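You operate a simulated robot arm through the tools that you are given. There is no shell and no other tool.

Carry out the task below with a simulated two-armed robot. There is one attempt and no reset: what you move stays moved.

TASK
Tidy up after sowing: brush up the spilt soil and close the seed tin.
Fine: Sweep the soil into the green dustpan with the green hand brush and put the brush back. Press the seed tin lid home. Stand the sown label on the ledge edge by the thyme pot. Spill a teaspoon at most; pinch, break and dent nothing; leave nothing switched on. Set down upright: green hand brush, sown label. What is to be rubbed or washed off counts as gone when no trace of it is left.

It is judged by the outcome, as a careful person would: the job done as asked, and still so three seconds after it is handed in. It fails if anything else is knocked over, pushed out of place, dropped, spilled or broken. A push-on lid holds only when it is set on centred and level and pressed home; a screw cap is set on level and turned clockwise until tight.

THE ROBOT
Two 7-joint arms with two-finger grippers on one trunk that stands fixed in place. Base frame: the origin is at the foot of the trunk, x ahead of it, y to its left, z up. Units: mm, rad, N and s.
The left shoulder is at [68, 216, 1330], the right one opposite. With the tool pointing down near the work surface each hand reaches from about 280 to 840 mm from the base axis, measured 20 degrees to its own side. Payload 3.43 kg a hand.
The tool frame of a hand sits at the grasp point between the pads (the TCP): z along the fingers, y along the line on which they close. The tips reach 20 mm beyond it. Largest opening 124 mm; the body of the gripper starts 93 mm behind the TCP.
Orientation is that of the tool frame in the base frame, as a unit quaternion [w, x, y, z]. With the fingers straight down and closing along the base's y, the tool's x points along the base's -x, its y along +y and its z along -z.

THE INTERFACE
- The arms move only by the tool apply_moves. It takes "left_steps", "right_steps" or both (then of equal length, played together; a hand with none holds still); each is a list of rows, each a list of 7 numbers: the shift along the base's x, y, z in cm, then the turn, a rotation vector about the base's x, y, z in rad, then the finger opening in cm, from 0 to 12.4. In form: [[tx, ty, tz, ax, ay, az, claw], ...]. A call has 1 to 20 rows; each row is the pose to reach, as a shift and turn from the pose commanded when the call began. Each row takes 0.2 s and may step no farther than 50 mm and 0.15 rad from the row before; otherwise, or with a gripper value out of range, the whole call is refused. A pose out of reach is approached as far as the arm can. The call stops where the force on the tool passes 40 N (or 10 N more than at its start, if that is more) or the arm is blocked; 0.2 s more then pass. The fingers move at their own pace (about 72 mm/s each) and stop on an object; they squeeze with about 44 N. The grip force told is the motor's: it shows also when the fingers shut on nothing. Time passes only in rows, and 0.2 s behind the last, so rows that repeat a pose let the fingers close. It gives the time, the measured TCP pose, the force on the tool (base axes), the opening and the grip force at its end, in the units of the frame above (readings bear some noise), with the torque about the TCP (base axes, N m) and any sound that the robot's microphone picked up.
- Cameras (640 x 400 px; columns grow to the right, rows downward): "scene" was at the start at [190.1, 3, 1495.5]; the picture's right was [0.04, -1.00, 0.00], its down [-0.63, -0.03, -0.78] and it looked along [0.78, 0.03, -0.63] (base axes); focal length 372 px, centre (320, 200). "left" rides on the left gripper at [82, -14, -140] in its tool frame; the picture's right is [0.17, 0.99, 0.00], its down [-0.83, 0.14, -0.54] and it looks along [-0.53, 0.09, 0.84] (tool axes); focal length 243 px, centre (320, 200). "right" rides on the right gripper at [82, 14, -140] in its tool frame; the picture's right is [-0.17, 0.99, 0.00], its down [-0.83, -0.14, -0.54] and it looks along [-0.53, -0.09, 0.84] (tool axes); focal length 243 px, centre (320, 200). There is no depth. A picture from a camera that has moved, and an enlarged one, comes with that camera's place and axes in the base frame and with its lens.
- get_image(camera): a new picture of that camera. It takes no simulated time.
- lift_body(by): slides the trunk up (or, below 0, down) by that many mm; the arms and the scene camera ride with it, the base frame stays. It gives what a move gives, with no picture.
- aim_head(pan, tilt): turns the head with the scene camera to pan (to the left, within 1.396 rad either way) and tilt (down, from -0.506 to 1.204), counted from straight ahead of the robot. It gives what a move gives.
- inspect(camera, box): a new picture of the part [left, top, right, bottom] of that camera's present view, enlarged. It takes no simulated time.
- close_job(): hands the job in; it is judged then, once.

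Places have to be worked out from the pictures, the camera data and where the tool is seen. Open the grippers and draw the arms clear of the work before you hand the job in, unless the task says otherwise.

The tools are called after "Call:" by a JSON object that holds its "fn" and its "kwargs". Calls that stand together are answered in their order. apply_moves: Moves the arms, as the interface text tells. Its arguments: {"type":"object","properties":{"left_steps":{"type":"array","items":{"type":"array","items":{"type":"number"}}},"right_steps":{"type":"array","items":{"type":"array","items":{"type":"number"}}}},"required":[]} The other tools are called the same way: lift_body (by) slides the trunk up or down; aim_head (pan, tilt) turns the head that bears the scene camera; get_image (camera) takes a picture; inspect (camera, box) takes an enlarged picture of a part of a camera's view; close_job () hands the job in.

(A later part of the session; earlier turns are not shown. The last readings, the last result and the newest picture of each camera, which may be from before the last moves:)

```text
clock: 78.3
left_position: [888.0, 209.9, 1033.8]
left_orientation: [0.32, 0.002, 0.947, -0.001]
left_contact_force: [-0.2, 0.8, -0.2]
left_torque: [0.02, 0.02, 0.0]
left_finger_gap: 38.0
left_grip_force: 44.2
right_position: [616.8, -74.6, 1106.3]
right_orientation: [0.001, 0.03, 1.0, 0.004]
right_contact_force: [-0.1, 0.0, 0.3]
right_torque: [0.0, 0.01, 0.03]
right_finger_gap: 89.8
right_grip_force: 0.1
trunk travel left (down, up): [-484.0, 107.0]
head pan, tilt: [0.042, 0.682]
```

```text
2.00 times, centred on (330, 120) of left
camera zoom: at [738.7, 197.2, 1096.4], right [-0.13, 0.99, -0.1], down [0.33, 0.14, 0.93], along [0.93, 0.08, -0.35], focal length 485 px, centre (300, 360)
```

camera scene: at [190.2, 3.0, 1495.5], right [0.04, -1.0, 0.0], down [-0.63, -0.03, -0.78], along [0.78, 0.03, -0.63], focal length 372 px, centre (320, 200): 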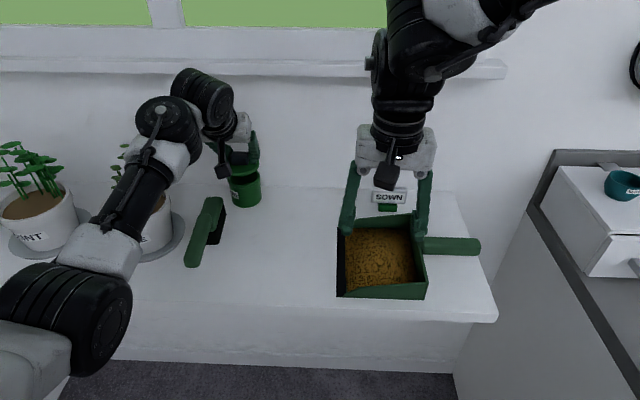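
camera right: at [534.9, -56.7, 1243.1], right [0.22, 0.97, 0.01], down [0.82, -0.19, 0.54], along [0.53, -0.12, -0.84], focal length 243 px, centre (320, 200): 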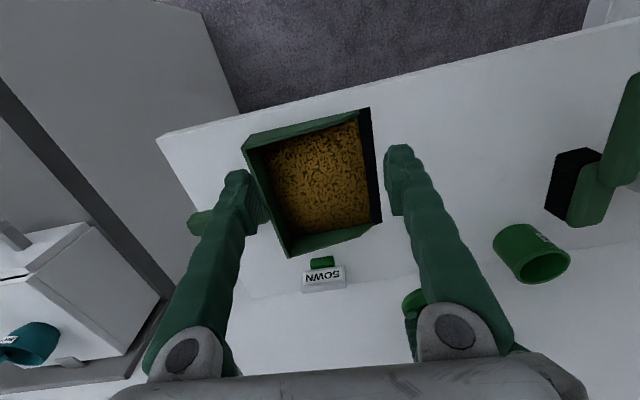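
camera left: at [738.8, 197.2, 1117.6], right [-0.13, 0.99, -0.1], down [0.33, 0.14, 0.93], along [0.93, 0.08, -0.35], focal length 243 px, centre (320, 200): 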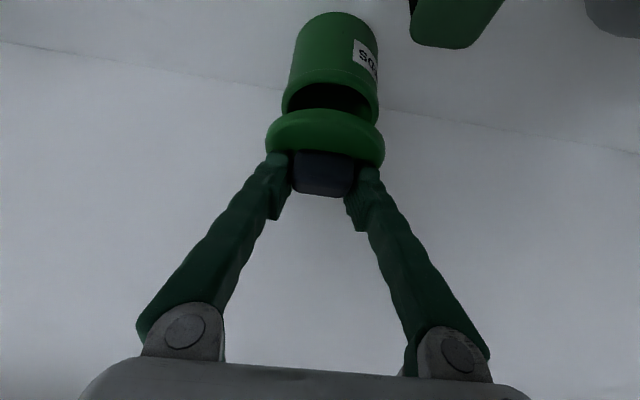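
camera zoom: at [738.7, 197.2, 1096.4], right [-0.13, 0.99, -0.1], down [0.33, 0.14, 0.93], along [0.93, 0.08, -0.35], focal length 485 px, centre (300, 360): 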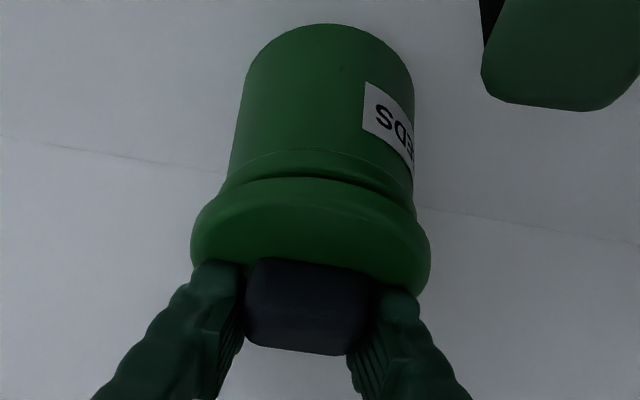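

Left, right and scene views all now say the lid is about 7–8 mm short in x and 1–2 mm short in y. I shift it by that and compare again.

Call:
{"fn": "apply_moves", "kwargs": {"left_steps": [[0.4, 0.08, 0, 0, 0, 0, 3.4], [0.75, 0.15, 0, 0, 0, 0, 3.4], [0.75, 0.15, 0, 0, 0, 0, 3.4]]}}

Call:
{"fn": "inspect", "kwargs": {"camera": "right", "box": [480, 210, 610, 310]}}

Call:
{"fn": "inspect", "kwargs": {"camera": "scene", "box": [205, 140, 285, 212]}}

Call:
{"fn": "inspect", "kwargs": {"camera": "left", "box": [240, 20, 420, 220]}}

```text
clock: 79.1
left_position: [896.8, 213.5, 1035.0]
left_orientation: [0.32, 0.003, 0.948, -0.001]
left_contact_force: [0.3, -0.8, 0.2]
left_torque: [0.0, 0.0, 0.01]
left_finger_gap: 37.8
left_grip_force: 43.5
right_position: [616.5, -73.5, 1108.1]
right_orientation: [0.002, 0.03, 1.0, 0.004]
right_contact_force: [0.0, 0.2, -0.2]
right_torque: [0.0, 0.01, 0.01]
right_finger_gap: 90.1
right_grip_force: 0.0
trunk travel left (down, up): [-484.0, 107.0]
head pan, tilt: [0.042, 0.682]
```

```text
4.00 times, centred on (545, 260) of right
camera zoom: at [535.7, -56.0, 1245.7], right [0.22, 0.97, 0.01], down [0.82, -0.19, 0.54], along [0.53, -0.11, -0.84], focal length 970 px, centre (-580, -40)
```

zoom: 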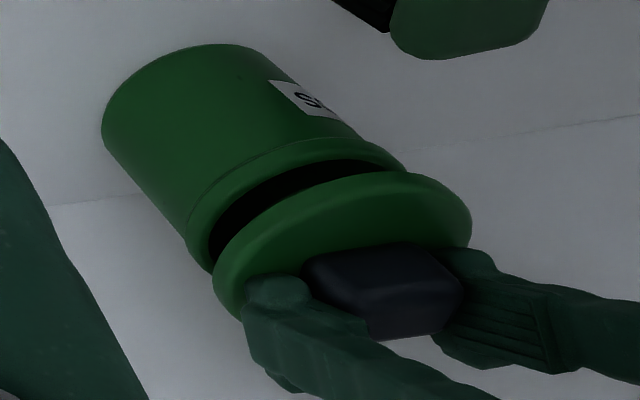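

```text
5.56 times, centred on (245, 176) of scene
camera zoom: at [190.1, 3.1, 1495.5], right [0.04, -1.0, 0.0], down [-0.63, -0.03, -0.78], along [0.78, 0.03, -0.63], focal length 2069 px, centre (737, 333)
```

zoom: 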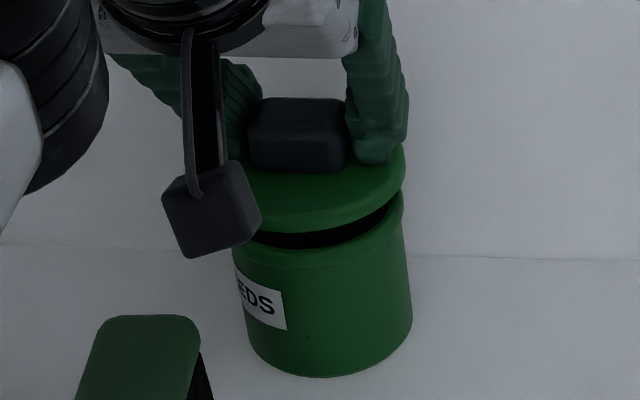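

```text
2.00 times, centred on (330, 120) of left
camera zoom: at [746.8, 198.6, 1096.4], right [-0.13, 0.99, -0.1], down [0.33, 0.14, 0.93], along [0.93, 0.08, -0.35], focal length 485 px, centre (300, 360)
```

zoom: 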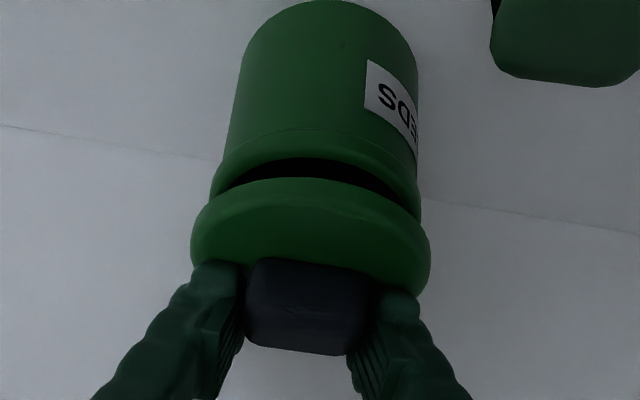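

All three views now show the lid concentric with the rim. I lower it in small steps until it touches.

Call:
{"fn": "apply_moves", "kwargs": {"left_steps": [[0, 0, -0.2, 0, 0, 0, 3.4], [0, 0, -0.4, 0, 0, 0, 3.4], [0, 0, -0.6, 0, 0, 0, 3.4], [0, 0, -0.7, 0, 0, 0, 3.4]]}}

Call:
{"fn": "inspect", "kwargs": {"camera": "scene", "box": [205, 140, 285, 212]}}

Call:
{"fn": "inspect", "kwargs": {"camera": "right", "box": [480, 210, 610, 310]}}

```text
clock: 80.1
left_position: [896.1, 211.6, 1027.8]
left_orientation: [0.321, 0.002, 0.947, -0.002]
left_contact_force: [-0.4, -0.3, -0.2]
left_torque: [0.0, 0.02, -0.01]
left_finger_gap: 38.4
left_grip_force: 44.2
right_position: [617.1, -73.8, 1108.2]
right_orientation: [0.002, 0.029, 1.0, 0.005]
right_contact_force: [0.5, 1.7, -0.1]
right_torque: [0.01, 0.02, 0.01]
right_finger_gap: 90.1
right_grip_force: 0.0
trunk travel left (down, up): [-484.0, 107.0]
head pan, tilt: [0.042, 0.682]
```

```text
5.56 times, centred on (245, 176) of scene
camera zoom: at [190.1, 3.0, 1495.5], right [0.04, -1.0, 0.0], down [-0.63, -0.03, -0.78], along [0.78, 0.03, -0.63], focal length 2069 px, centre (737, 333)
```

zoom: 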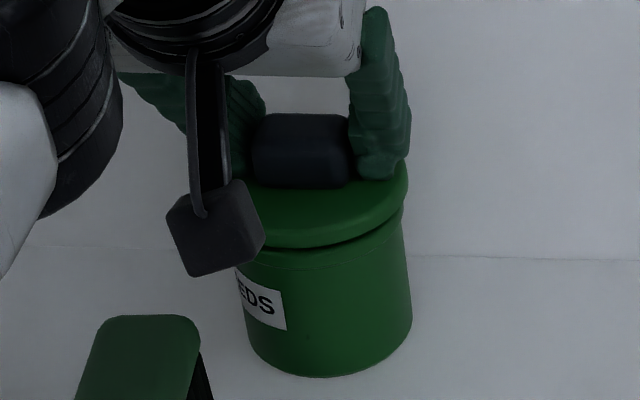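

```text
4.00 times, centred on (545, 260) of right
camera zoom: at [535.8, -56.0, 1246.0], right [0.22, 0.97, 0.01], down [0.82, -0.19, 0.54], along [0.53, -0.11, -0.84], focal length 970 px, centre (-580, -40)
```

zoom: 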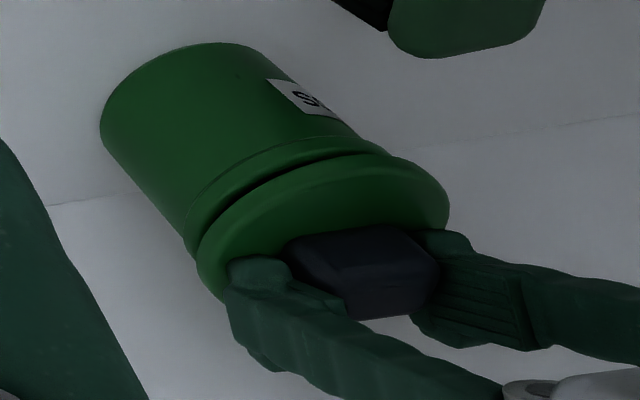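

Nearly touching; I nudge 1.5 mm forward and go down to contact.

Call:
{"fn": "apply_moves", "kwargs": {"left_steps": [[0.15, 0, 0, 0, 0, 0, 3.4], [0.15, 0, -0.15, 0, 0, 0, 3.4], [0.15, 0, -0.3, 0, 0, 0, 3.4]]}}

Call:
{"fn": "inspect", "kwargs": {"camera": "scene", "box": [205, 140, 285, 212]}}

Call:
{"fn": "inspect", "kwargs": {"camera": "left", "box": [240, 20, 420, 220]}}

```text
clock: 80.9
left_position: [897.5, 212.3, 1024.0]
left_orientation: [0.32, 0.002, 0.947, 0.0]
left_contact_force: [0.6, -0.5, 0.2]
left_torque: [0.02, -0.02, 0.02]
left_finger_gap: 38.0
left_grip_force: 43.9
right_position: [616.9, -74.4, 1106.9]
right_orientation: [0.002, 0.03, 1.0, 0.006]
right_contact_force: [0.1, -0.4, 0.5]
right_torque: [0.02, -0.02, -0.01]
right_finger_gap: 90.2
right_grip_force: 0.2
trunk travel left (down, up): [-484.0, 107.0]
head pan, tilt: [0.042, 0.682]
```

```text
5.56 times, centred on (245, 176) of scene
camera zoom: at [190.1, 3.0, 1495.5], right [0.04, -1.0, 0.0], down [-0.63, -0.03, -0.78], along [0.78, 0.03, -0.63], focal length 2069 px, centre (737, 333)
```

zoom: 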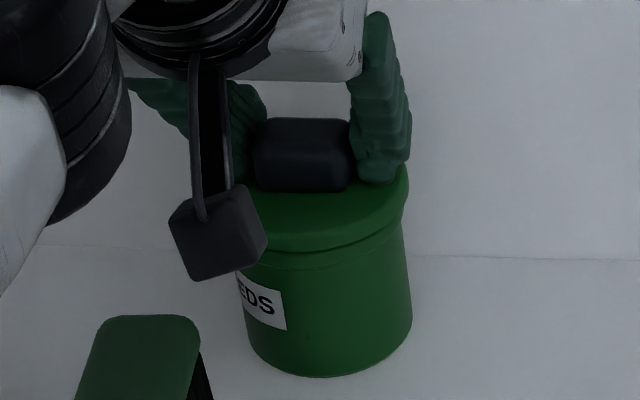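

```text
2.00 times, centred on (330, 120) of left
camera zoom: at [748.7, 198.5, 1085.5], right [-0.13, 0.99, -0.1], down [0.33, 0.14, 0.93], along [0.93, 0.08, -0.35], focal length 485 px, centre (300, 360)
```

zoom: 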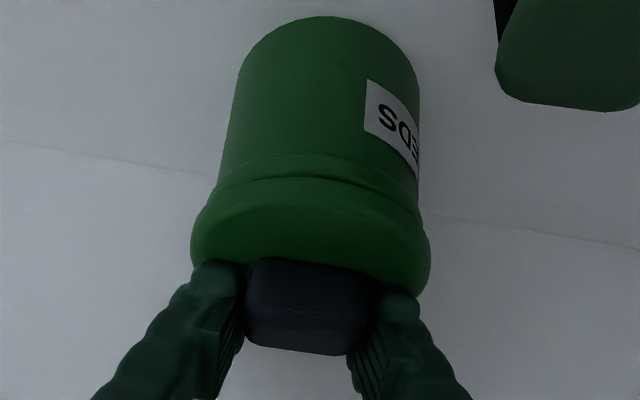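

Still no load. I continue down in 1 mm steps.

Call:
{"fn": "apply_moves", "kwargs": {"left_steps": [[0, 0, -0.1, 0, 0, 0, 3.4], [0, 0, -0.2, 0, 0, 0, 3.4]]}}

```text
clock: 81.5
left_position: [897.4, 212.9, 1022.1]
left_orientation: [0.32, 0.003, 0.947, -0.001]
left_contact_force: [0.5, -0.6, -0.7]
left_torque: [0.01, 0.0, -0.03]
left_finger_gap: 38.1
left_grip_force: 43.7
right_position: [617.6, -73.6, 1108.0]
right_orientation: [0.003, 0.03, 1.0, 0.004]
right_contact_force: [0.5, -0.6, 0.2]
right_torque: [-0.03, -0.02, -0.02]
right_finger_gap: 90.3
right_grip_force: 0.1
trunk travel left (down, up): [-484.0, 107.0]
head pan, tilt: [0.042, 0.682]
```

Call:
{"fn": "apply_moves", "kwargs": {"left_steps": [[0, 0, -0.1, 0, 0, 0, 3.4], [0, 0, -0.2, 0, 0, 0, 3.4]]}}

Call:
{"fn": "inspect", "kwargs": {"camera": "right", "box": [480, 210, 610, 310]}}

Call:
{"fn": "inspect", "kwargs": {"camera": "scene", "box": [205, 140, 285, 212]}}

```text
clock: 82.1
left_position: [896.1, 210.8, 1020.7]
left_orientation: [0.321, 0.002, 0.947, 0.0]
left_contact_force: [-0.3, 0.6, 2.3]
left_torque: [-0.03, 0.02, 0.05]
left_finger_gap: 38.3
left_grip_force: 44.0
right_position: [618.0, -74.2, 1108.2]
right_orientation: [0.004, 0.03, 1.0, 0.005]
right_contact_force: [0.0, -0.3, 0.1]
right_torque: [-0.03, -0.01, 0.05]
right_finger_gap: 90.0
right_grip_force: 0.1
trunk travel left (down, up): [-484.0, 107.0]
head pan, tilt: [0.042, 0.682]
heard: snap
```

```text
4.00 times, centred on (545, 260) of right
camera zoom: at [535.4, -55.9, 1246.8], right [0.22, 0.97, 0.01], down [0.82, -0.19, 0.54], along [0.53, -0.11, -0.84], focal length 970 px, centre (-580, -40)
```

zoom: 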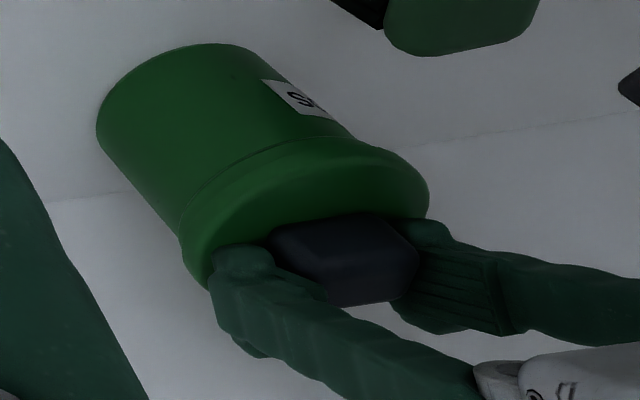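

```text
5.56 times, centred on (245, 176) of scene
camera zoom: at [189.6, 2.9, 1495.6], right [0.04, -1.0, 0.0], down [-0.63, -0.03, -0.78], along [0.78, 0.03, -0.63], focal length 2069 px, centre (737, 333)
```

zoom: 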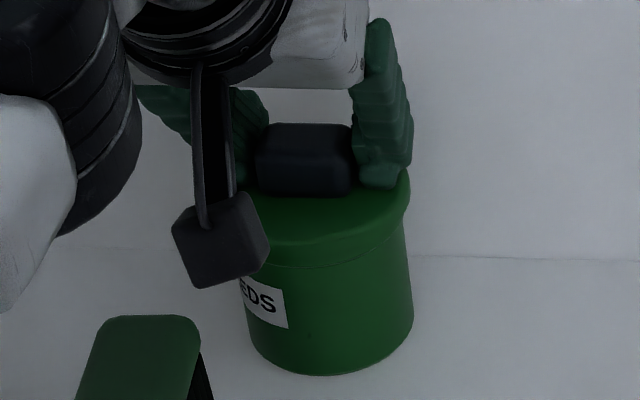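

I heard a snap: the lid has gone home. I press a little more to make sure it is fully seated.

Call:
{"fn": "apply_moves", "kwargs": {"left_steps": [[0, 0, -0.1, 0, 0, 0, 3.4], [0, 0, -0.15, 0, 0, 0, 3.4]]}}

```text
clock: 82.7
left_position: [897.8, 211.4, 1021.2]
left_orientation: [0.322, 0.003, 0.947, -0.001]
left_contact_force: [1.3, 1.6, 8.2]
left_torque: [-0.01, 0.16, -0.03]
left_finger_gap: 38.0
left_grip_force: 43.9
right_position: [616.1, -74.4, 1109.2]
right_orientation: [0.002, 0.029, 1.0, 0.004]
right_contact_force: [1.1, 0.4, -0.3]
right_torque: [0.04, 0.0, -0.02]
right_finger_gap: 90.0
right_grip_force: 0.0
trunk travel left (down, up): [-484.0, 107.0]
head pan, tilt: [0.042, 0.682]
```

The lid sits firm under 8 N. Holding the knob and easing the pressure to almost nothing, I slide the closed tin back to where it first stood (−19 mm x, −45 mm y).

Call:
{"fn": "apply_moves", "kwargs": {"left_steps": [[0, 0, 0.1, 0, 0, 0, 3.4], [-0.1, -0.25, 0.1, 0, 0, 0, 3.4], [-0.3, -0.7, 0.1, 0, 0, 0, 3.4], [-0.5, -1.2, 0.1, 0, 0, 0, 3.4], [-0.7, -1.7, 0.1, 0, 0, 0, 3.4], [-0.9, -2.2, 0.1, 0, 0, 0, 3.4], [-1.1, -2.7, 0.1, 0, 0, 0, 3.4], [-1.3, -3.2, 0.1, 0, 0, 0, 3.4], [-1.5, -3.6, 0.1, 0, 0, 0, 3.4], [-1.7, -4.0, 0.1, 0, 0, 0, 3.4], [-1.85, -4.35, 0.1, 0, 0, 0, 3.4], [-1.9, -4.5, 0.1, 0, 0, 0, 3.4], [-1.9, -4.5, 0.1, 0, 0, 0, 3.4]]}}

Call:
{"fn": "inspect", "kwargs": {"camera": "scene", "box": [215, 140, 315, 222]}}

Call:
{"fn": "get_image", "kwargs": {"camera": "right"}}

```text
clock: 85.5
left_position: [878.2, 167.1, 1020.6]
left_orientation: [0.321, 0.003, 0.947, -0.001]
left_contact_force: [1.4, 4.5, 10.7]
left_torque: [0.09, -0.07, 0.07]
left_finger_gap: 37.9
left_grip_force: 43.4
right_position: [616.9, -74.6, 1107.7]
right_orientation: [0.003, 0.029, 1.0, 0.006]
right_contact_force: [0.7, 0.3, 0.9]
right_torque: [0.02, -0.01, -0.05]
right_finger_gap: 90.0
right_grip_force: 0.1
trunk travel left (down, up): [-484.0, 107.0]
head pan, tilt: [0.042, 0.682]
```

```text
4.88 times, centred on (265, 181) of scene
camera zoom: at [188.7, 3.3, 1495.7], right [0.04, -1.0, 0.0], down [-0.63, -0.03, -0.78], along [0.78, 0.03, -0.63], focal length 1817 px, centre (588, 293)
```

zoom: 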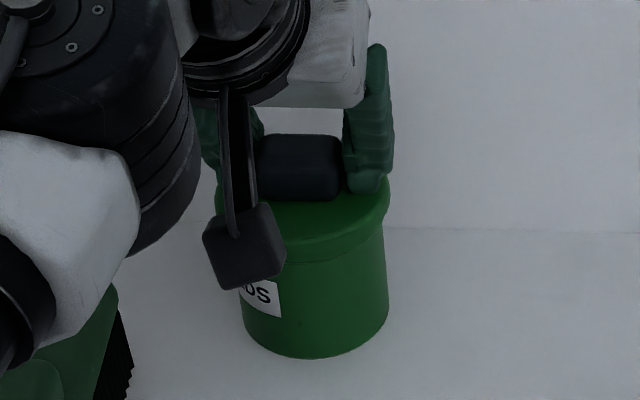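

```text
taken
camera right: at [534.6, -55.5, 1247.3], right [0.22, 0.97, 0.01], down [0.82, -0.19, 0.54], along [0.53, -0.11, -0.84], focal length 243 px, centre (320, 200)
```

right: 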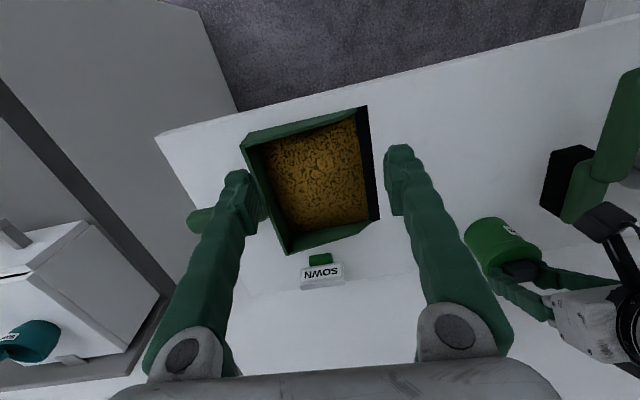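

The tin is back within a couple of millimetres of its first place, closed. I open the fingers and withdraw upwards and back.

Call:
{"fn": "apply_moves", "kwargs": {"left_steps": [[0, 0, 0.06, 0, 0, 0, 3.6], [0, 0, 0.06, 0, 0, 0, 4.2], [0, 0, 0.06, 0, 0, 0, 5.2], [0, 0, 0.06, 0, 0, 0, 6.2], [0, 0, 0.5, 0, 0, 0, 6.5], [0, 0, 2.5, 0, 0, 0, 6.5], [-1, 0, 5.5, 0, 0, 0, 6.5], [-4, 0, 8, 0, 0, 0, 6.5], [-8, 0, 9, 0, 0.1, 0, 6.5], [-12, 0, 9.5, 0, 0.2, 0, 6.5], [-16, 0, 9.5, 0, 0.3, 0, 6.5]]}}

Call:
{"fn": "get_image", "kwargs": {"camera": "scene"}}

Call:
{"fn": "get_image", "kwargs": {"camera": "left"}}

Call:
{"fn": "inspect", "kwargs": {"camera": "scene", "box": [220, 150, 320, 230]}}

```text
clock: 88.0
left_position: [729.0, 168.2, 1114.8]
left_orientation: [0.192, 0.001, 0.981, -0.002]
left_contact_force: [9.4, -7.4, -10.7]
left_torque: [1.01, -0.48, 1.24]
left_finger_gap: 64.9
left_grip_force: 0.1
left hand out of reach, approached as far as the arm can: row 11
right_position: [616.9, -76.5, 1108.1]
right_orientation: [0.001, 0.033, 0.999, 0.005]
right_contact_force: [0.6, -0.8, -1.0]
right_torque: [0.02, -0.02, 0.0]
right_finger_gap: 89.8
right_grip_force: 0.0
trunk travel left (down, up): [-484.0, 107.0]
head pan, tilt: [0.042, 0.682]
stopped in row 11 (left hand): the force on the tool passed its limit at 47 N (the readings are from after the stop); the commanded pose is now the measured one
```

```text
taken
camera scene: at [190.2, 2.8, 1495.4], right [0.04, -1.0, 0.0], down [-0.63, -0.03, -0.78], along [0.78, 0.03, -0.63], focal length 372 px, centre (320, 200)
```

scene: 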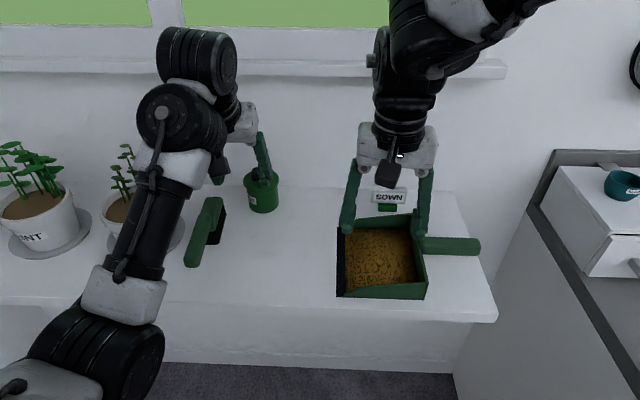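

```text
taken
camera left: at [602.5, 153.7, 1213.8], right [-0.15, 0.99, -0.07], down [0.56, 0.14, 0.81], along [0.81, 0.08, -0.58], focal length 243 px, centre (320, 200)
```

left: 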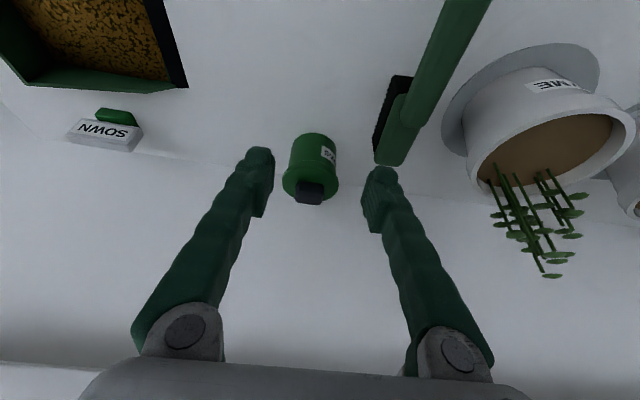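

```text
5.00 times, centred on (270, 190) of scene
camera zoom: at [190.2, 2.8, 1495.4], right [0.04, -1.0, 0.0], down [-0.63, -0.03, -0.78], along [0.78, 0.03, -0.63], focal length 1862 px, centre (570, 250)
```

zoom: 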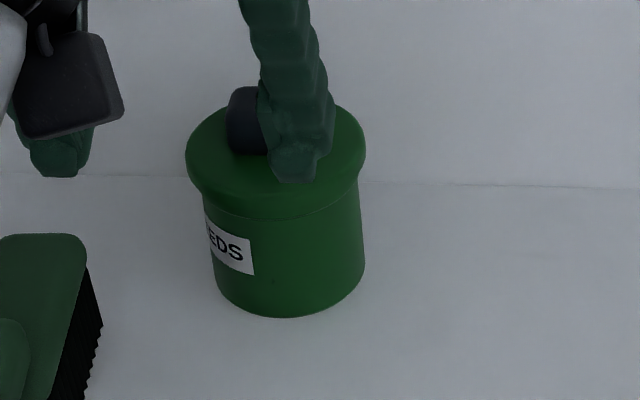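

The hand stopped with a force spike as the arm changed posture. The tin and everything else look in place. I hold still a moment and read the force again.

Call:
{"fn": "apply_moves", "kwargs": {"left_steps": [[0, 0, 0, 0, 0, 0, 6.5], [0, 0, 0, 0, 0, 0, 6.5]]}}

Call:
{"fn": "aim_head", "kwargs": {"pan": 0.45, "tilt": 0.9}}

Call:
{"fn": "get_image", "kwargs": {"camera": "scene"}}

```text
clock: 88.6
left_position: [729.3, 167.4, 1115.4]
left_orientation: [0.192, 0.001, 0.981, -0.002]
left_contact_force: [12.9, -13.3, -16.9]
left_torque: [1.6, -0.99, 1.97]
left_finger_gap: 64.9
left_grip_force: 0.0
right_position: [618.1, -75.2, 1107.5]
right_orientation: [0.002, 0.031, 0.999, 0.005]
right_contact_force: [-0.7, -0.5, -0.6]
right_torque: [-0.03, -0.01, 0.01]
right_finger_gap: 90.3
right_grip_force: 0.0
trunk travel left (down, up): [-484.0, 107.0]
head pan, tilt: [0.042, 0.682]
```

```text
clock: 89.5
left_position: [729.6, 167.5, 1114.2]
left_orientation: [0.192, 0.003, 0.981, -0.003]
left_contact_force: [13.6, -14.5, -22.2]
left_torque: [1.85, -1.49, 2.27]
left_finger_gap: 65.2
left_grip_force: 0.1
right_position: [617.1, -75.4, 1108.7]
right_orientation: [0.002, 0.031, 1.0, 0.006]
right_contact_force: [-0.4, 0.1, -0.7]
right_torque: [-0.01, 0.04, 0.02]
right_finger_gap: 89.9
right_grip_force: 0.0
trunk travel left (down, up): [-484.0, 107.0]
head pan, tilt: [0.45, 0.901]
```

```text
taken
camera scene: at [172.5, 32.1, 1477.8], right [0.43, -0.9, 0.0], down [-0.71, -0.34, -0.62], along [0.56, 0.27, -0.78], focal length 372 px, centre (320, 200)
```

scene: 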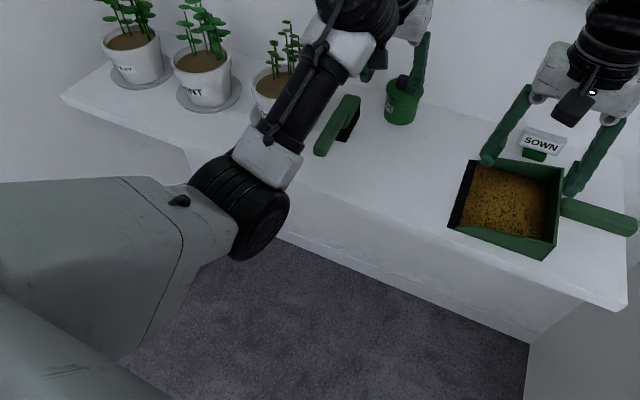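

The force on the hand is growing without anything near it, so the camera bracket is most likely pressing on its own forearm in this elbow-low posture. I go back along the last steps to relieve it.

Call:
{"fn": "apply_moves", "kwargs": {"left_steps": [[1.5, 0, 0, 0, -0.07, 0, 6.5], [4, 0, 0, 0, -0.15, 0, 6.5], [7, 0, 0, 0, -0.2, 0, 6.5]]}}

Call:
{"fn": "get_image", "kwargs": {"camera": "scene"}}

```text
clock: 90.2
left_position: [800.3, 167.4, 1114.1]
left_orientation: [0.289, 0.003, 0.957, -0.002]
left_contact_force: [0.1, 0.1, 0.6]
left_torque: [0.05, 0.02, -0.02]
left_finger_gap: 65.0
left_grip_force: 0.1
right_position: [618.6, -72.6, 1108.3]
right_orientation: [0.002, 0.032, 0.999, 0.006]
right_contact_force: [-0.9, -0.4, 0.6]
right_torque: [0.02, 0.02, 0.0]
right_finger_gap: 90.0
right_grip_force: 0.2
trunk travel left (down, up): [-484.0, 107.0]
head pan, tilt: [0.45, 0.901]
```

```text
taken
camera scene: at [173.2, 32.0, 1477.7], right [0.43, -0.9, 0.0], down [-0.71, -0.34, -0.62], along [0.56, 0.27, -0.78], focal length 372 px, centre (320, 200)
```

scene: 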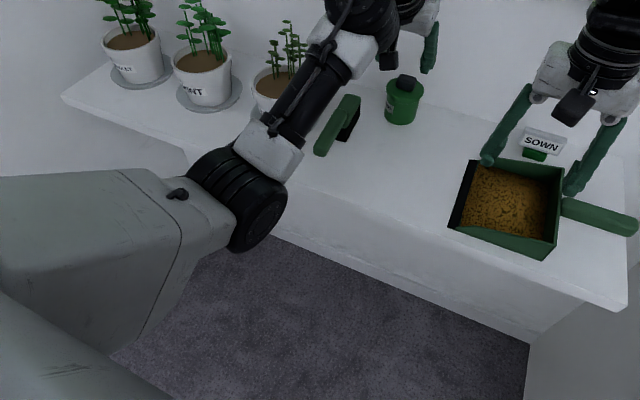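

The load is gone. Before bringing the left arm back along its first path, I move the right hand out of the way to its former place above the pan handle.

Call:
{"fn": "apply_moves", "kwargs": {"right_steps": [[0, -2, 0, 0, 0, -0.14, 9], [0, -4, 0, 0, 0, -0.28, 9], [0, -6, 0, 0, 0, -0.42, 9], [1, -8, 0, 0, 0, -0.56, 9], [2, -10, 0, 0, 0, -0.7, 9], [3, -11, 0, 0, 0, -0.84, 9], [4, -12, 0, 0, 0, -0.98, 9], [5, -13, 0, 0, 0, -1.12, 9], [6, -14, 0, 0, 0, -1.26, 9], [7, -15, 0, 0, 0, -1.4, 9], [8, -15.5, 0, 0, 0, -1.51, 9]]}}

Call:
{"fn": "aim_head", "kwargs": {"pan": 0.042, "tilt": 0.682}}

Call:
{"fn": "apply_moves", "kwargs": {"left_steps": [[0.5, -3, 0, 0, 0, 0, 6.5], [1, -6, 0, 0, 0, 0, 6.5], [1.5, -9, 0, 0, 0, 0, 6.5], [2, -12, 0, 0, 0, 0, 6.5], [2, -14, 0, 0, 0, 0, 6.5]]}}

Call:
{"fn": "get_image", "kwargs": {"camera": "scene"}}

```text
clock: 92.7
left_position: [801.1, 166.9, 1114.5]
left_orientation: [0.289, 0.003, 0.957, -0.003]
left_contact_force: [0.3, -0.2, -0.8]
left_torque: [-0.01, 0.0, -0.02]
left_finger_gap: 64.7
left_grip_force: 0.3
right_position: [697.8, -229.1, 1107.8]
right_orientation: [0.005, 0.707, 0.707, 0.002]
right_contact_force: [0.1, -0.5, 0.3]
right_torque: [0.01, 0.02, 0.02]
right_finger_gap: 90.2
right_grip_force: 0.1
trunk travel left (down, up): [-484.0, 107.0]
head pan, tilt: [0.45, 0.901]
```

```text
clock: 93.5
left_position: [800.3, 166.8, 1115.3]
left_orientation: [0.289, 0.002, 0.957, -0.002]
left_contact_force: [0.6, -0.5, -0.1]
left_torque: [-0.02, 0.01, -0.01]
left_finger_gap: 65.0
left_grip_force: 0.1
right_position: [696.8, -227.8, 1108.9]
right_orientation: [0.006, 0.707, 0.708, 0.001]
right_contact_force: [-0.2, 1.1, 0.5]
right_torque: [-0.02, 0.01, 0.02]
right_finger_gap: 90.0
right_grip_force: 0.0
trunk travel left (down, up): [-484.0, 107.0]
head pan, tilt: [0.042, 0.682]
```

```text
clock: 94.7
left_position: [818.7, 27.6, 1114.7]
left_orientation: [0.289, 0.002, 0.957, -0.002]
left_contact_force: [0.3, 0.2, 0.4]
left_torque: [0.03, -0.01, 0.0]
left_finger_gap: 65.1
left_grip_force: 0.1
right_position: [696.5, -229.2, 1108.0]
right_orientation: [0.005, 0.706, 0.708, 0.003]
right_contact_force: [0.3, -0.8, 0.4]
right_torque: [-0.03, 0.01, 0.0]
right_finger_gap: 90.0
right_grip_force: 0.1
trunk travel left (down, up): [-484.0, 107.0]
head pan, tilt: [0.042, 0.682]
```

```text
taken
camera scene: at [189.9, 2.6, 1495.5], right [0.04, -1.0, 0.0], down [-0.63, -0.03, -0.78], along [0.78, 0.03, -0.63], focal length 372 px, centre (320, 200)
```

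scene: 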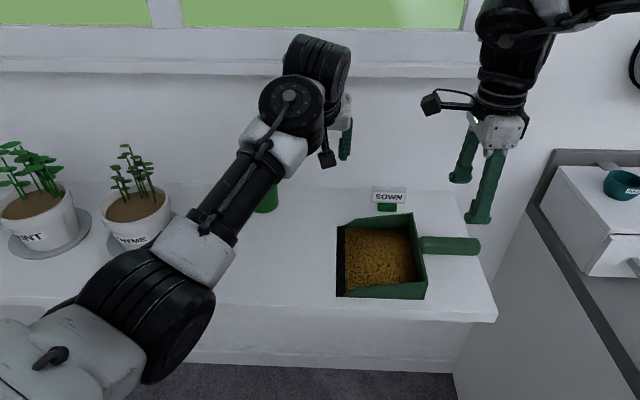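

The elbow is still somewhat low. I retreat along the outbound path in small steps, watching the force and elbow.

Call:
{"fn": "apply_moves", "kwargs": {"left_steps": [[-3, 0.2, 0, 0, 0.02, 0, 6.5], [-6, 0.4, 0, 0, 0.05, 0, 6.5], [-9, 0.6, 0, 0, 0.08, 0, 6.5]]}}

Call:
{"fn": "get_image", "kwargs": {"camera": "scene"}}

```text
clock: 95.5
left_position: [728.2, 33.2, 1114.1]
left_orientation: [0.252, 0.002, 0.968, -0.002]
left_contact_force: [0.7, 0.2, -0.1]
left_torque: [-0.01, -0.04, 0.01]
left_finger_gap: 65.1
left_grip_force: 0.1
right_position: [696.3, -228.4, 1108.5]
right_orientation: [0.006, 0.707, 0.707, 0.002]
right_contact_force: [0.2, 0.1, 0.2]
right_torque: [-0.02, -0.02, 0.02]
right_finger_gap: 89.9
right_grip_force: 0.0
trunk travel left (down, up): [-484.0, 107.0]
head pan, tilt: [0.042, 0.682]
```

```text
taken
camera scene: at [189.6, 3.2, 1495.5], right [0.04, -1.0, 0.0], down [-0.63, -0.03, -0.78], along [0.78, 0.03, -0.63], focal length 372 px, centre (320, 200)
```

scene: 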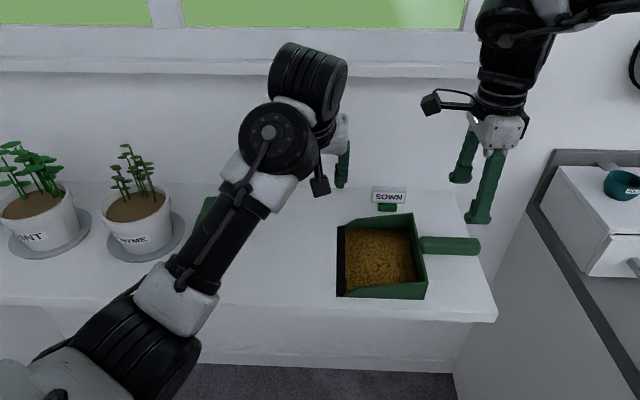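

No force now. I keep retracing the outbound path while easing the tilt, and watch the elbow.

Call:
{"fn": "apply_moves", "kwargs": {"left_steps": [[-2, 0.3, 0, 0, 0.04, 0, 6.5], [-4.5, 0.6, 0, 0, 0.09, 0, 6.5], [-6, 2, 0, 0, 0.14, 0, 6.5]]}}

Call:
{"fn": "get_image", "kwargs": {"camera": "scene"}}

```text
clock: 96.3
left_position: [689.8, 42.5, 1097.6]
left_orientation: [0.181, 0.002, 0.983, -0.002]
left_contact_force: [0.7, 0.0, 0.5]
left_torque: [0.0, 0.0, 0.04]
left_finger_gap: 64.8
left_grip_force: 0.0
left hand out of reach, approached as far as the arm can: row 2, 3
right_position: [697.2, -228.2, 1107.0]
right_orientation: [0.005, 0.707, 0.708, 0.003]
right_contact_force: [0.9, -0.1, 0.8]
right_torque: [0.0, 0.01, 0.0]
right_finger_gap: 89.9
right_grip_force: 0.2
trunk travel left (down, up): [-484.0, 107.0]
head pan, tilt: [0.042, 0.682]
```

```text
taken
camera scene: at [191.1, 2.4, 1495.3], right [0.04, -1.0, 0.0], down [-0.63, -0.03, -0.78], along [0.77, 0.03, -0.63], focal length 372 px, centre (320, 200)
```

scene: 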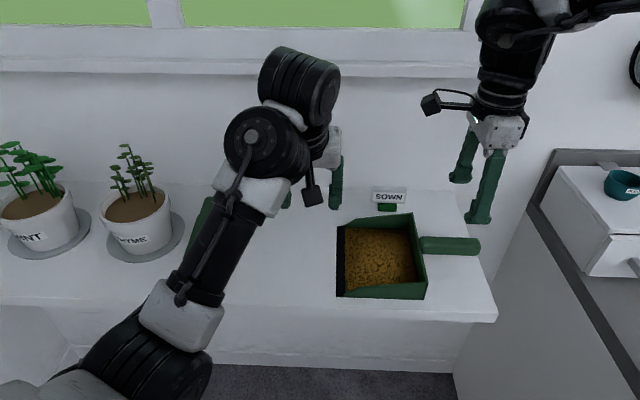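

The elbow must swing back up. Crossing to the right raised it earlier, so I move the right hand further right and then take the left hand through a wider loop to the right, still high above everything.

Call:
{"fn": "apply_moves", "kwargs": {"right_steps": [[-1, -2.5, 0, 0, 0, 0, 9], [-2, -5, 0, 0, 0, 0, 9], [-3, -7.5, 0, 0, 0, 0, 9], [-4, -10, 0, 0, 0, 0, 9]]}}

Call:
{"fn": "apply_moves", "kwargs": {"left_steps": [[1, -2, 1, 0, -0.05, 0, 6.5], [2, -4, 2, 0, -0.1, 0, 6.5], [2, -6, 3, 0, -0.15, 0, 6.5], [2, -8, 4, 0, -0.2, 0, 6.5]]}}

Call:
{"fn": "get_image", "kwargs": {"camera": "scene"}}

```text
clock: 97.3
left_position: [689.1, 41.2, 1098.3]
left_orientation: [0.182, 0.002, 0.983, -0.003]
left_contact_force: [0.0, -0.6, 0.3]
left_torque: [0.01, -0.03, -0.03]
left_finger_gap: 65.0
left_grip_force: 0.1
right_position: [655.2, -330.0, 1107.0]
right_orientation: [0.005, 0.707, 0.707, 0.003]
right_contact_force: [-0.6, 0.4, 0.4]
right_torque: [0.06, 0.02, -0.02]
right_finger_gap: 89.8
right_grip_force: 0.2
trunk travel left (down, up): [-484.0, 107.0]
head pan, tilt: [0.042, 0.682]
```

```text
clock: 98.3
left_position: [707.6, -39.0, 1137.8]
left_orientation: [0.28, 0.001, 0.96, -0.002]
left_contact_force: [-0.1, -0.9, -0.1]
left_torque: [0.0, -0.01, 0.02]
left_finger_gap: 65.0
left_grip_force: 0.1
right_position: [655.4, -329.0, 1107.4]
right_orientation: [0.005, 0.706, 0.708, 0.003]
right_contact_force: [0.2, 0.0, -0.7]
right_torque: [0.0, -0.02, -0.01]
right_finger_gap: 90.0
right_grip_force: 0.0
trunk travel left (down, up): [-484.0, 107.0]
head pan, tilt: [0.042, 0.682]
```

```text
taken
camera scene: at [189.7, 1.9, 1495.5], right [0.04, -1.0, 0.0], down [-0.63, -0.03, -0.78], along [0.78, 0.03, -0.63], focal length 372 px, centre (320, 200)
```

scene: 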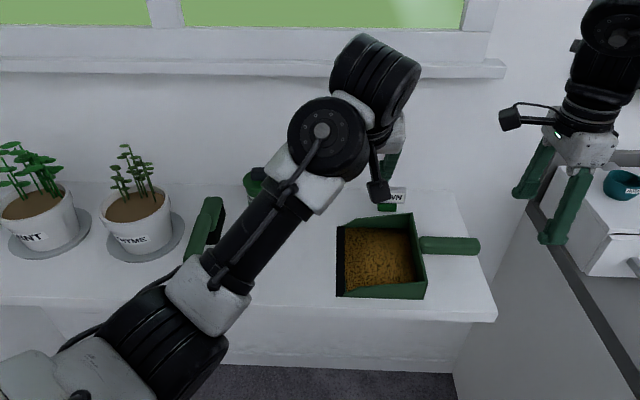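

The elbow has not risen. I try yawing the hand as a way to swing it, and watch which way the elbow goes.

Call:
{"fn": "apply_moves", "kwargs": {"left_steps": [[0, 2, 1, 0, 0, 0.14, 6.5], [0, 4, 2, 0, 0, 0.28, 6.5], [0, 6, 3, 0, 0, 0.42, 6.5], [0, 8, 4, 0, 0, 0.56, 6.5], [0, 10, 5, 0, 0, 0.7, 6.5]]}}

Call:
{"fn": "get_image", "kwargs": {"camera": "scene"}}

```text
clock: 99.5
left_position: [744.1, 35.4, 1182.2]
left_orientation: [0.266, -0.302, 0.911, 0.086]
left_contact_force: [-0.4, 0.9, -0.7]
left_torque: [-0.03, 0.0, -0.03]
left_finger_gap: 65.1
left_grip_force: 0.1
left hand out of reach, approached as far as the arm can: row 3, 4, 5
right_position: [655.1, -327.7, 1106.5]
right_orientation: [0.006, 0.707, 0.707, 0.003]
right_contact_force: [0.3, 0.0, 0.0]
right_torque: [0.02, -0.02, 0.02]
right_finger_gap: 89.9
right_grip_force: 0.1
trunk travel left (down, up): [-484.0, 107.0]
head pan, tilt: [0.042, 0.682]
```

```text
taken
camera scene: at [189.4, 3.2, 1495.5], right [0.04, -1.0, 0.0], down [-0.63, -0.03, -0.78], along [0.78, 0.03, -0.63], focal length 372 px, centre (320, 200)
```

scene: 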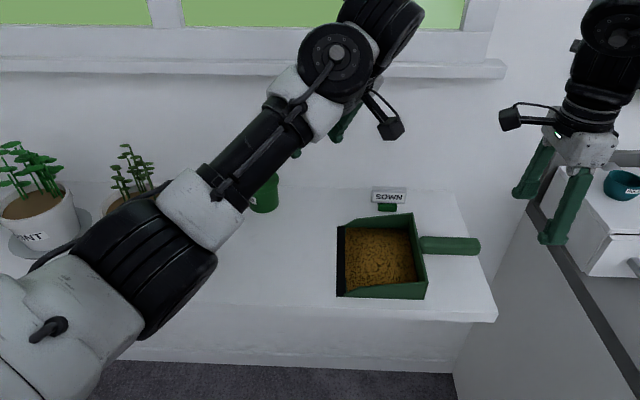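

That raised the elbow a little. I continue up and to the left, away from all objects, to open the arm out.

Call:
{"fn": "apply_moves", "kwargs": {"left_steps": [[-2, 3, 2, 0, 0, -0.1, 6.5], [-4, 6, 4, 0, 0, -0.2, 6.5], [-6, 9, 6, 0, 0, -0.3, 6.5], [-8, 12, 8, 0, 0, -0.4, 6.5], [-10, 15, 10, 0, 0, -0.5, 6.5]]}}

Call:
{"fn": "get_image", "kwargs": {"camera": "scene"}}

```text
clock: 100.7
left_position: [669.7, 219.9, 1097.9]
left_orientation: [0.277, -0.07, 0.958, 0.017]
left_contact_force: [-1.6, 0.2, -3.3]
left_torque: [-0.06, -0.25, -0.09]
left_finger_gap: 64.9
left_grip_force: 0.0
left hand out of reach, approached as far as the arm can: row 1, 2, 3, 4, 5
right_position: [656.1, -323.9, 1108.3]
right_orientation: [0.007, 0.707, 0.707, 0.0]
right_contact_force: [0.4, 1.5, 0.7]
right_torque: [-0.22, 0.02, -0.02]
right_finger_gap: 89.9
right_grip_force: 0.1
trunk travel left (down, up): [-484.0, 107.0]
head pan, tilt: [0.042, 0.682]
```

```text
taken
camera scene: at [190.9, 8.7, 1494.8], right [0.04, -1.0, 0.0], down [-0.63, -0.03, -0.78], along [0.78, 0.03, -0.63], focal length 372 px, centre (320, 200)
```

scene: 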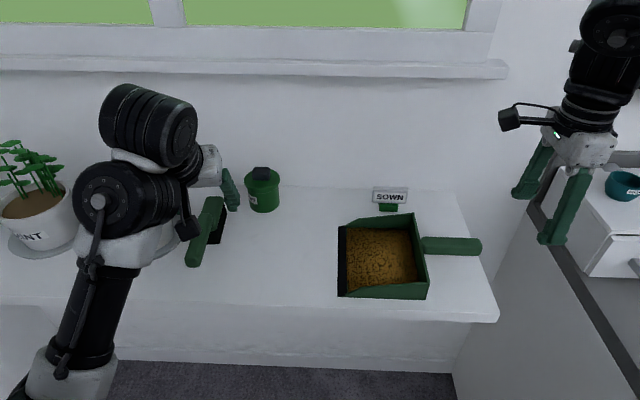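

The arm is stuck elbow-down. Leaning the hand so that its fingers point to the right should force the forearm out to the left; I do this high above the clear front area.

Call:
{"fn": "apply_moves", "kwargs": {"left_steps": [[-1, -1.2, 1, -0.118, 0.057, -0.048, 6.5], [-2, -2.5, 2, -0.236, 0.114, -0.097, 6.5], [-3, -3.7, 3, -0.353, 0.171, -0.145, 6.5], [-4, -5, 4, -0.471, 0.228, -0.194, 6.5]]}}

Call:
{"fn": "get_image", "kwargs": {"camera": "scene"}}

```text
clock: 101.4
left_position: [637.8, 214.7, 1054.8]
left_orientation: [0.231, -0.064, 0.967, -0.088]
left_contact_force: [3.8, -0.2, -3.7]
left_torque: [0.05, -0.03, 0.06]
left_finger_gap: 65.2
left_grip_force: 0.1
left hand out of reach, approached as far as the arm can: row 1, 2, 3
right_position: [655.3, -325.8, 1109.1]
right_orientation: [0.007, 0.706, 0.708, 0.002]
right_contact_force: [-0.6, -0.1, 0.8]
right_torque: [-0.01, 0.0, -0.06]
right_finger_gap: 89.9
right_grip_force: 0.1
trunk travel left (down, up): [-484.0, 107.0]
head pan, tilt: [0.042, 0.682]
stopped in row 3 (left hand): the force on the tool passed its limit at 115 N (the readings are from after the stop); the commanded pose is now the measured one
```

```text
taken
camera scene: at [189.3, 5.2, 1495.6], right [0.04, -1.0, 0.0], down [-0.63, -0.03, -0.78], along [0.78, 0.03, -0.63], focal length 372 px, centre (320, 200)
```

scene: 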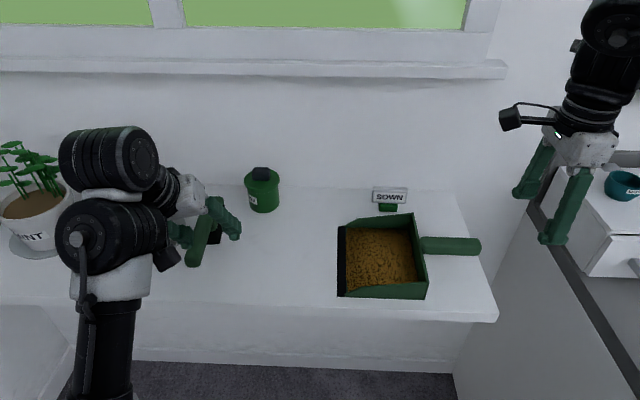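

There was a force spike of 115 N. I look closely at the hand, brush and surroundings.

Call:
{"fn": "inspect", "kwargs": {"camera": "scene", "box": [100, 140, 300, 290]}}

Call:
{"fn": "get_image", "kwargs": {"camera": "left"}}

```text
2.67 times, centred on (200, 215) of scene
camera zoom: at [189.3, 5.2, 1495.6], right [0.04, -1.0, 0.0], down [-0.63, -0.03, -0.78], along [0.78, 0.03, -0.63], focal length 993 px, centre (640, 160)
```

zoom: 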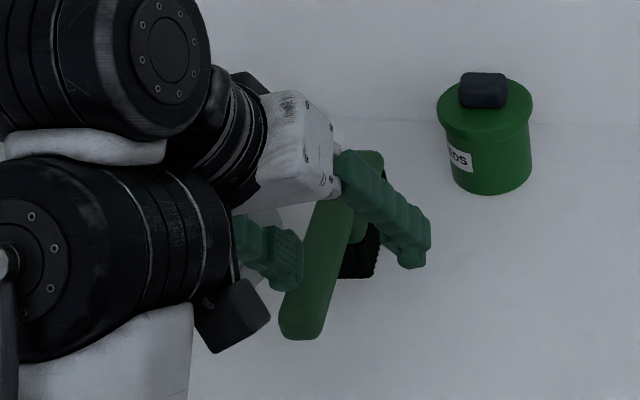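

```text
taken
camera left: at [503.0, 206.5, 1145.4], right [-0.23, 0.94, -0.27], down [0.48, 0.35, 0.81], along [0.85, 0.05, -0.52], focal length 243 px, centre (320, 200)
```

left: 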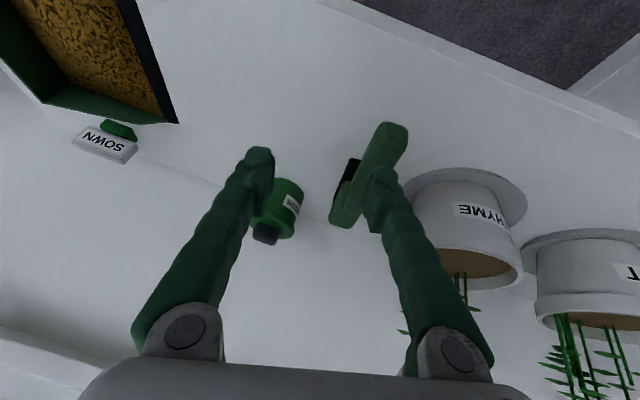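

The brush and tin still stand in place; it was the camera bracket pinched against its own forearm. I open the wrist by tilting forward again and rise, then go round a wide clockwise loop (far left, far right, back near), which should lift the elbow.

Call:
{"fn": "apply_moves", "kwargs": {"left_steps": [[1, 0, 2, 0.03, -0.05, -0.01, 6.5], [3, 0, 4, 0.06, -0.1, -0.02, 6.5], [6, 0, 6, 0.09, -0.14, -0.04, 6.5], [10, 0, 7, 0.112, -0.169, -0.05, 6.5], [14, 0, 7.5, 0.112, -0.19, -0.05, 6.5], [18, 0, 7.5, 0.112, -0.21, -0.05, 6.5], [21, 0, 7.5, 0.112, -0.23, -0.05, 6.5]]}}

Call:
{"fn": "get_image", "kwargs": {"camera": "scene"}}

```text
clock: 103.0
left_position: [848.8, 211.4, 1128.2]
left_orientation: [0.341, -0.015, 0.939, -0.047]
left_contact_force: [0.0, 0.6, -0.6]
left_torque: [0.01, 0.01, 0.03]
left_finger_gap: 64.7
left_grip_force: 0.0
right_position: [656.2, -328.9, 1107.4]
right_orientation: [0.006, 0.707, 0.707, 0.001]
right_contact_force: [0.2, 0.1, 0.5]
right_torque: [0.03, 0.02, 0.0]
right_finger_gap: 89.9
right_grip_force: 0.2
trunk travel left (down, up): [-484.0, 107.0]
head pan, tilt: [0.042, 0.682]
```

```text
taken
camera scene: at [190.5, 3.1, 1495.4], right [0.04, -1.0, 0.0], down [-0.63, -0.03, -0.78], along [0.78, 0.03, -0.63], focal length 372 px, centre (320, 200)
```

scene: 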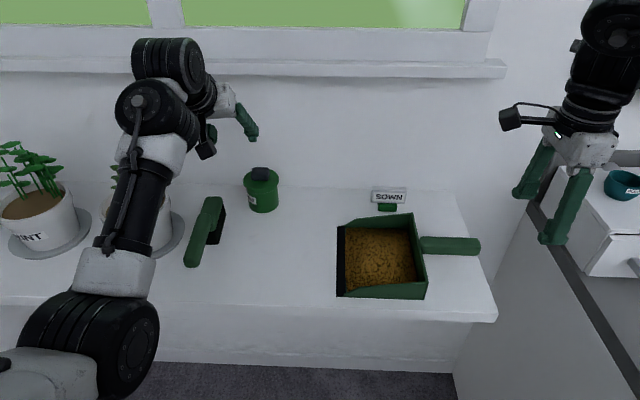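

Free again, with brush and tin untouched. I now sweep the hand far across to the right at this extended reach.

Call:
{"fn": "apply_moves", "kwargs": {"left_steps": [[0, -4, 0, 0, 0, 0, 6.5], [0, -8, 0, 0, 0, 0, 6.5], [0, -12, 0, 0, 0, 0, 6.5], [0, -16, 0, 0, 0, 0, 6.5], [0, -20, 0, 0, 0, 0, 6.5], [-1, -24, 0, 0, 0, 0, 6.5], [-2, -28, 0, 0, 0, 0, 6.5]]}}

Call:
{"fn": "get_image", "kwargs": {"camera": "scene"}}

```text
clock: 104.6
left_position: [829.3, -68.4, 1129.9]
left_orientation: [0.342, -0.016, 0.939, -0.045]
left_contact_force: [-0.2, -0.2, 0.2]
left_torque: [0.0, 0.01, 0.01]
left_finger_gap: 64.9
left_grip_force: 0.0
right_position: [655.7, -329.7, 1107.9]
right_orientation: [0.004, 0.707, 0.707, 0.002]
right_contact_force: [-0.8, 0.3, 0.1]
right_torque: [0.02, -0.01, 0.0]
right_finger_gap: 90.0
right_grip_force: 0.1
trunk travel left (down, up): [-484.0, 107.0]
head pan, tilt: [0.042, 0.682]
```

```text
taken
camera scene: at [189.6, 1.4, 1495.5], right [0.04, -1.0, 0.0], down [-0.63, -0.03, -0.78], along [0.78, 0.03, -0.63], focal length 372 px, centre (320, 200)
```

scene: 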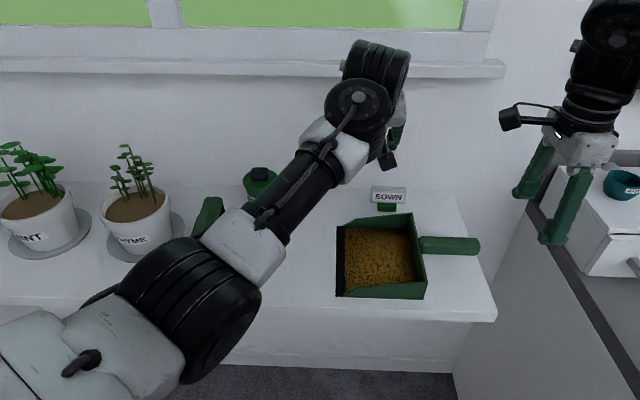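

The elbow is rising. I continue the loop further right and then draw the hand back towards me.

Call:
{"fn": "apply_moves", "kwargs": {"left_steps": [[-2, -3, 0, 0, 0, 0, 6.5], [-4, -6, 0, 0, 0, 0, 6.5], [-8, -7, 0, 0, 0, 0, 6.5], [-12, -7, 0, 0, 0, 0, 6.5], [-16, -7, 0, 0, 0, 0, 6.5]]}}

Call:
{"fn": "get_image", "kwargs": {"camera": "scene"}}

```text
clock: 105.8
left_position: [665.6, -139.3, 1129.9]
left_orientation: [0.34, -0.015, 0.939, -0.047]
left_contact_force: [0.1, 0.5, 0.6]
left_torque: [0.01, 0.02, -0.02]
left_finger_gap: 64.9
left_grip_force: 0.1
right_position: [655.1, -328.3, 1108.0]
right_orientation: [0.006, 0.707, 0.707, 0.001]
right_contact_force: [-0.2, -0.6, 1.3]
right_torque: [-0.01, 0.02, -0.01]
right_finger_gap: 90.0
right_grip_force: 0.0
trunk travel left (down, up): [-484.0, 107.0]
head pan, tilt: [0.042, 0.682]
```

```text
taken
camera scene: at [189.9, 4.1, 1495.5], right [0.04, -1.0, 0.0], down [-0.63, -0.03, -0.78], along [0.78, 0.03, -0.63], focal length 372 px, centre (320, 200)
```

scene: 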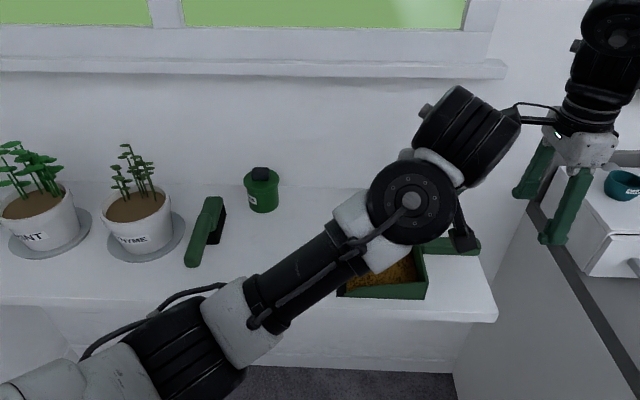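

The forearm now comes more from the left. I try easing the tilt here in small steps while watching the force.

Call:
{"fn": "apply_moves", "kwargs": {"left_steps": [[0, 0, 0.5, 0.02, 0.06, 0, 6.5], [0, 0, 1, 0.04, 0.12, 0, 6.5], [0, 0, 1.5, 0.06, 0.18, 0, 6.5], [0, 0, 2, 0.08, 0.24, 0, 6.5]]}}

Call:
{"fn": "get_image", "kwargs": {"camera": "scene"}}

```text
clock: 107.0
left_position: [695.5, -87.7, 1142.0]
left_orientation: [0.225, -0.02, 0.974, 0.011]
left_contact_force: [-0.3, -0.8, -0.4]
left_torque: [0.01, -0.01, 0.01]
left_finger_gap: 64.9
left_grip_force: 0.1
left hand out of reach, approached as far as the arm can: row 4
right_position: [655.5, -328.2, 1107.1]
right_orientation: [0.006, 0.706, 0.708, 0.002]
right_contact_force: [0.0, -0.7, 0.4]
right_torque: [0.02, -0.01, -0.04]
right_finger_gap: 90.0
right_grip_force: 0.0
trunk travel left (down, up): [-484.0, 107.0]
head pan, tilt: [0.042, 0.682]
stopped in row 4 (left hand): the arm was blocked; the commanded pose is now the measured one
```

```text
taken
camera scene: at [189.7, 3.0, 1495.5], right [0.04, -1.0, 0.0], down [-0.63, -0.03, -0.78], along [0.78, 0.03, -0.63], focal length 372 px, centre (320, 200)
```

scene: 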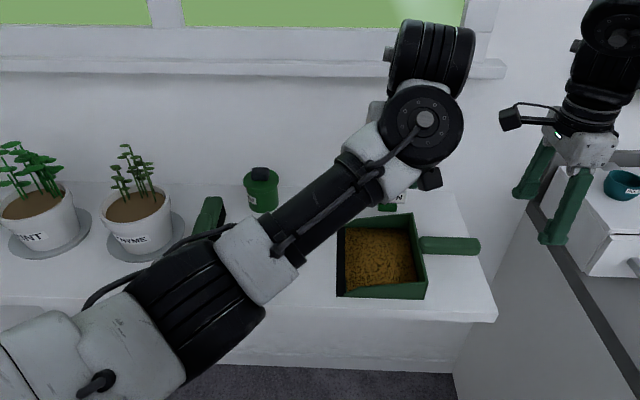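

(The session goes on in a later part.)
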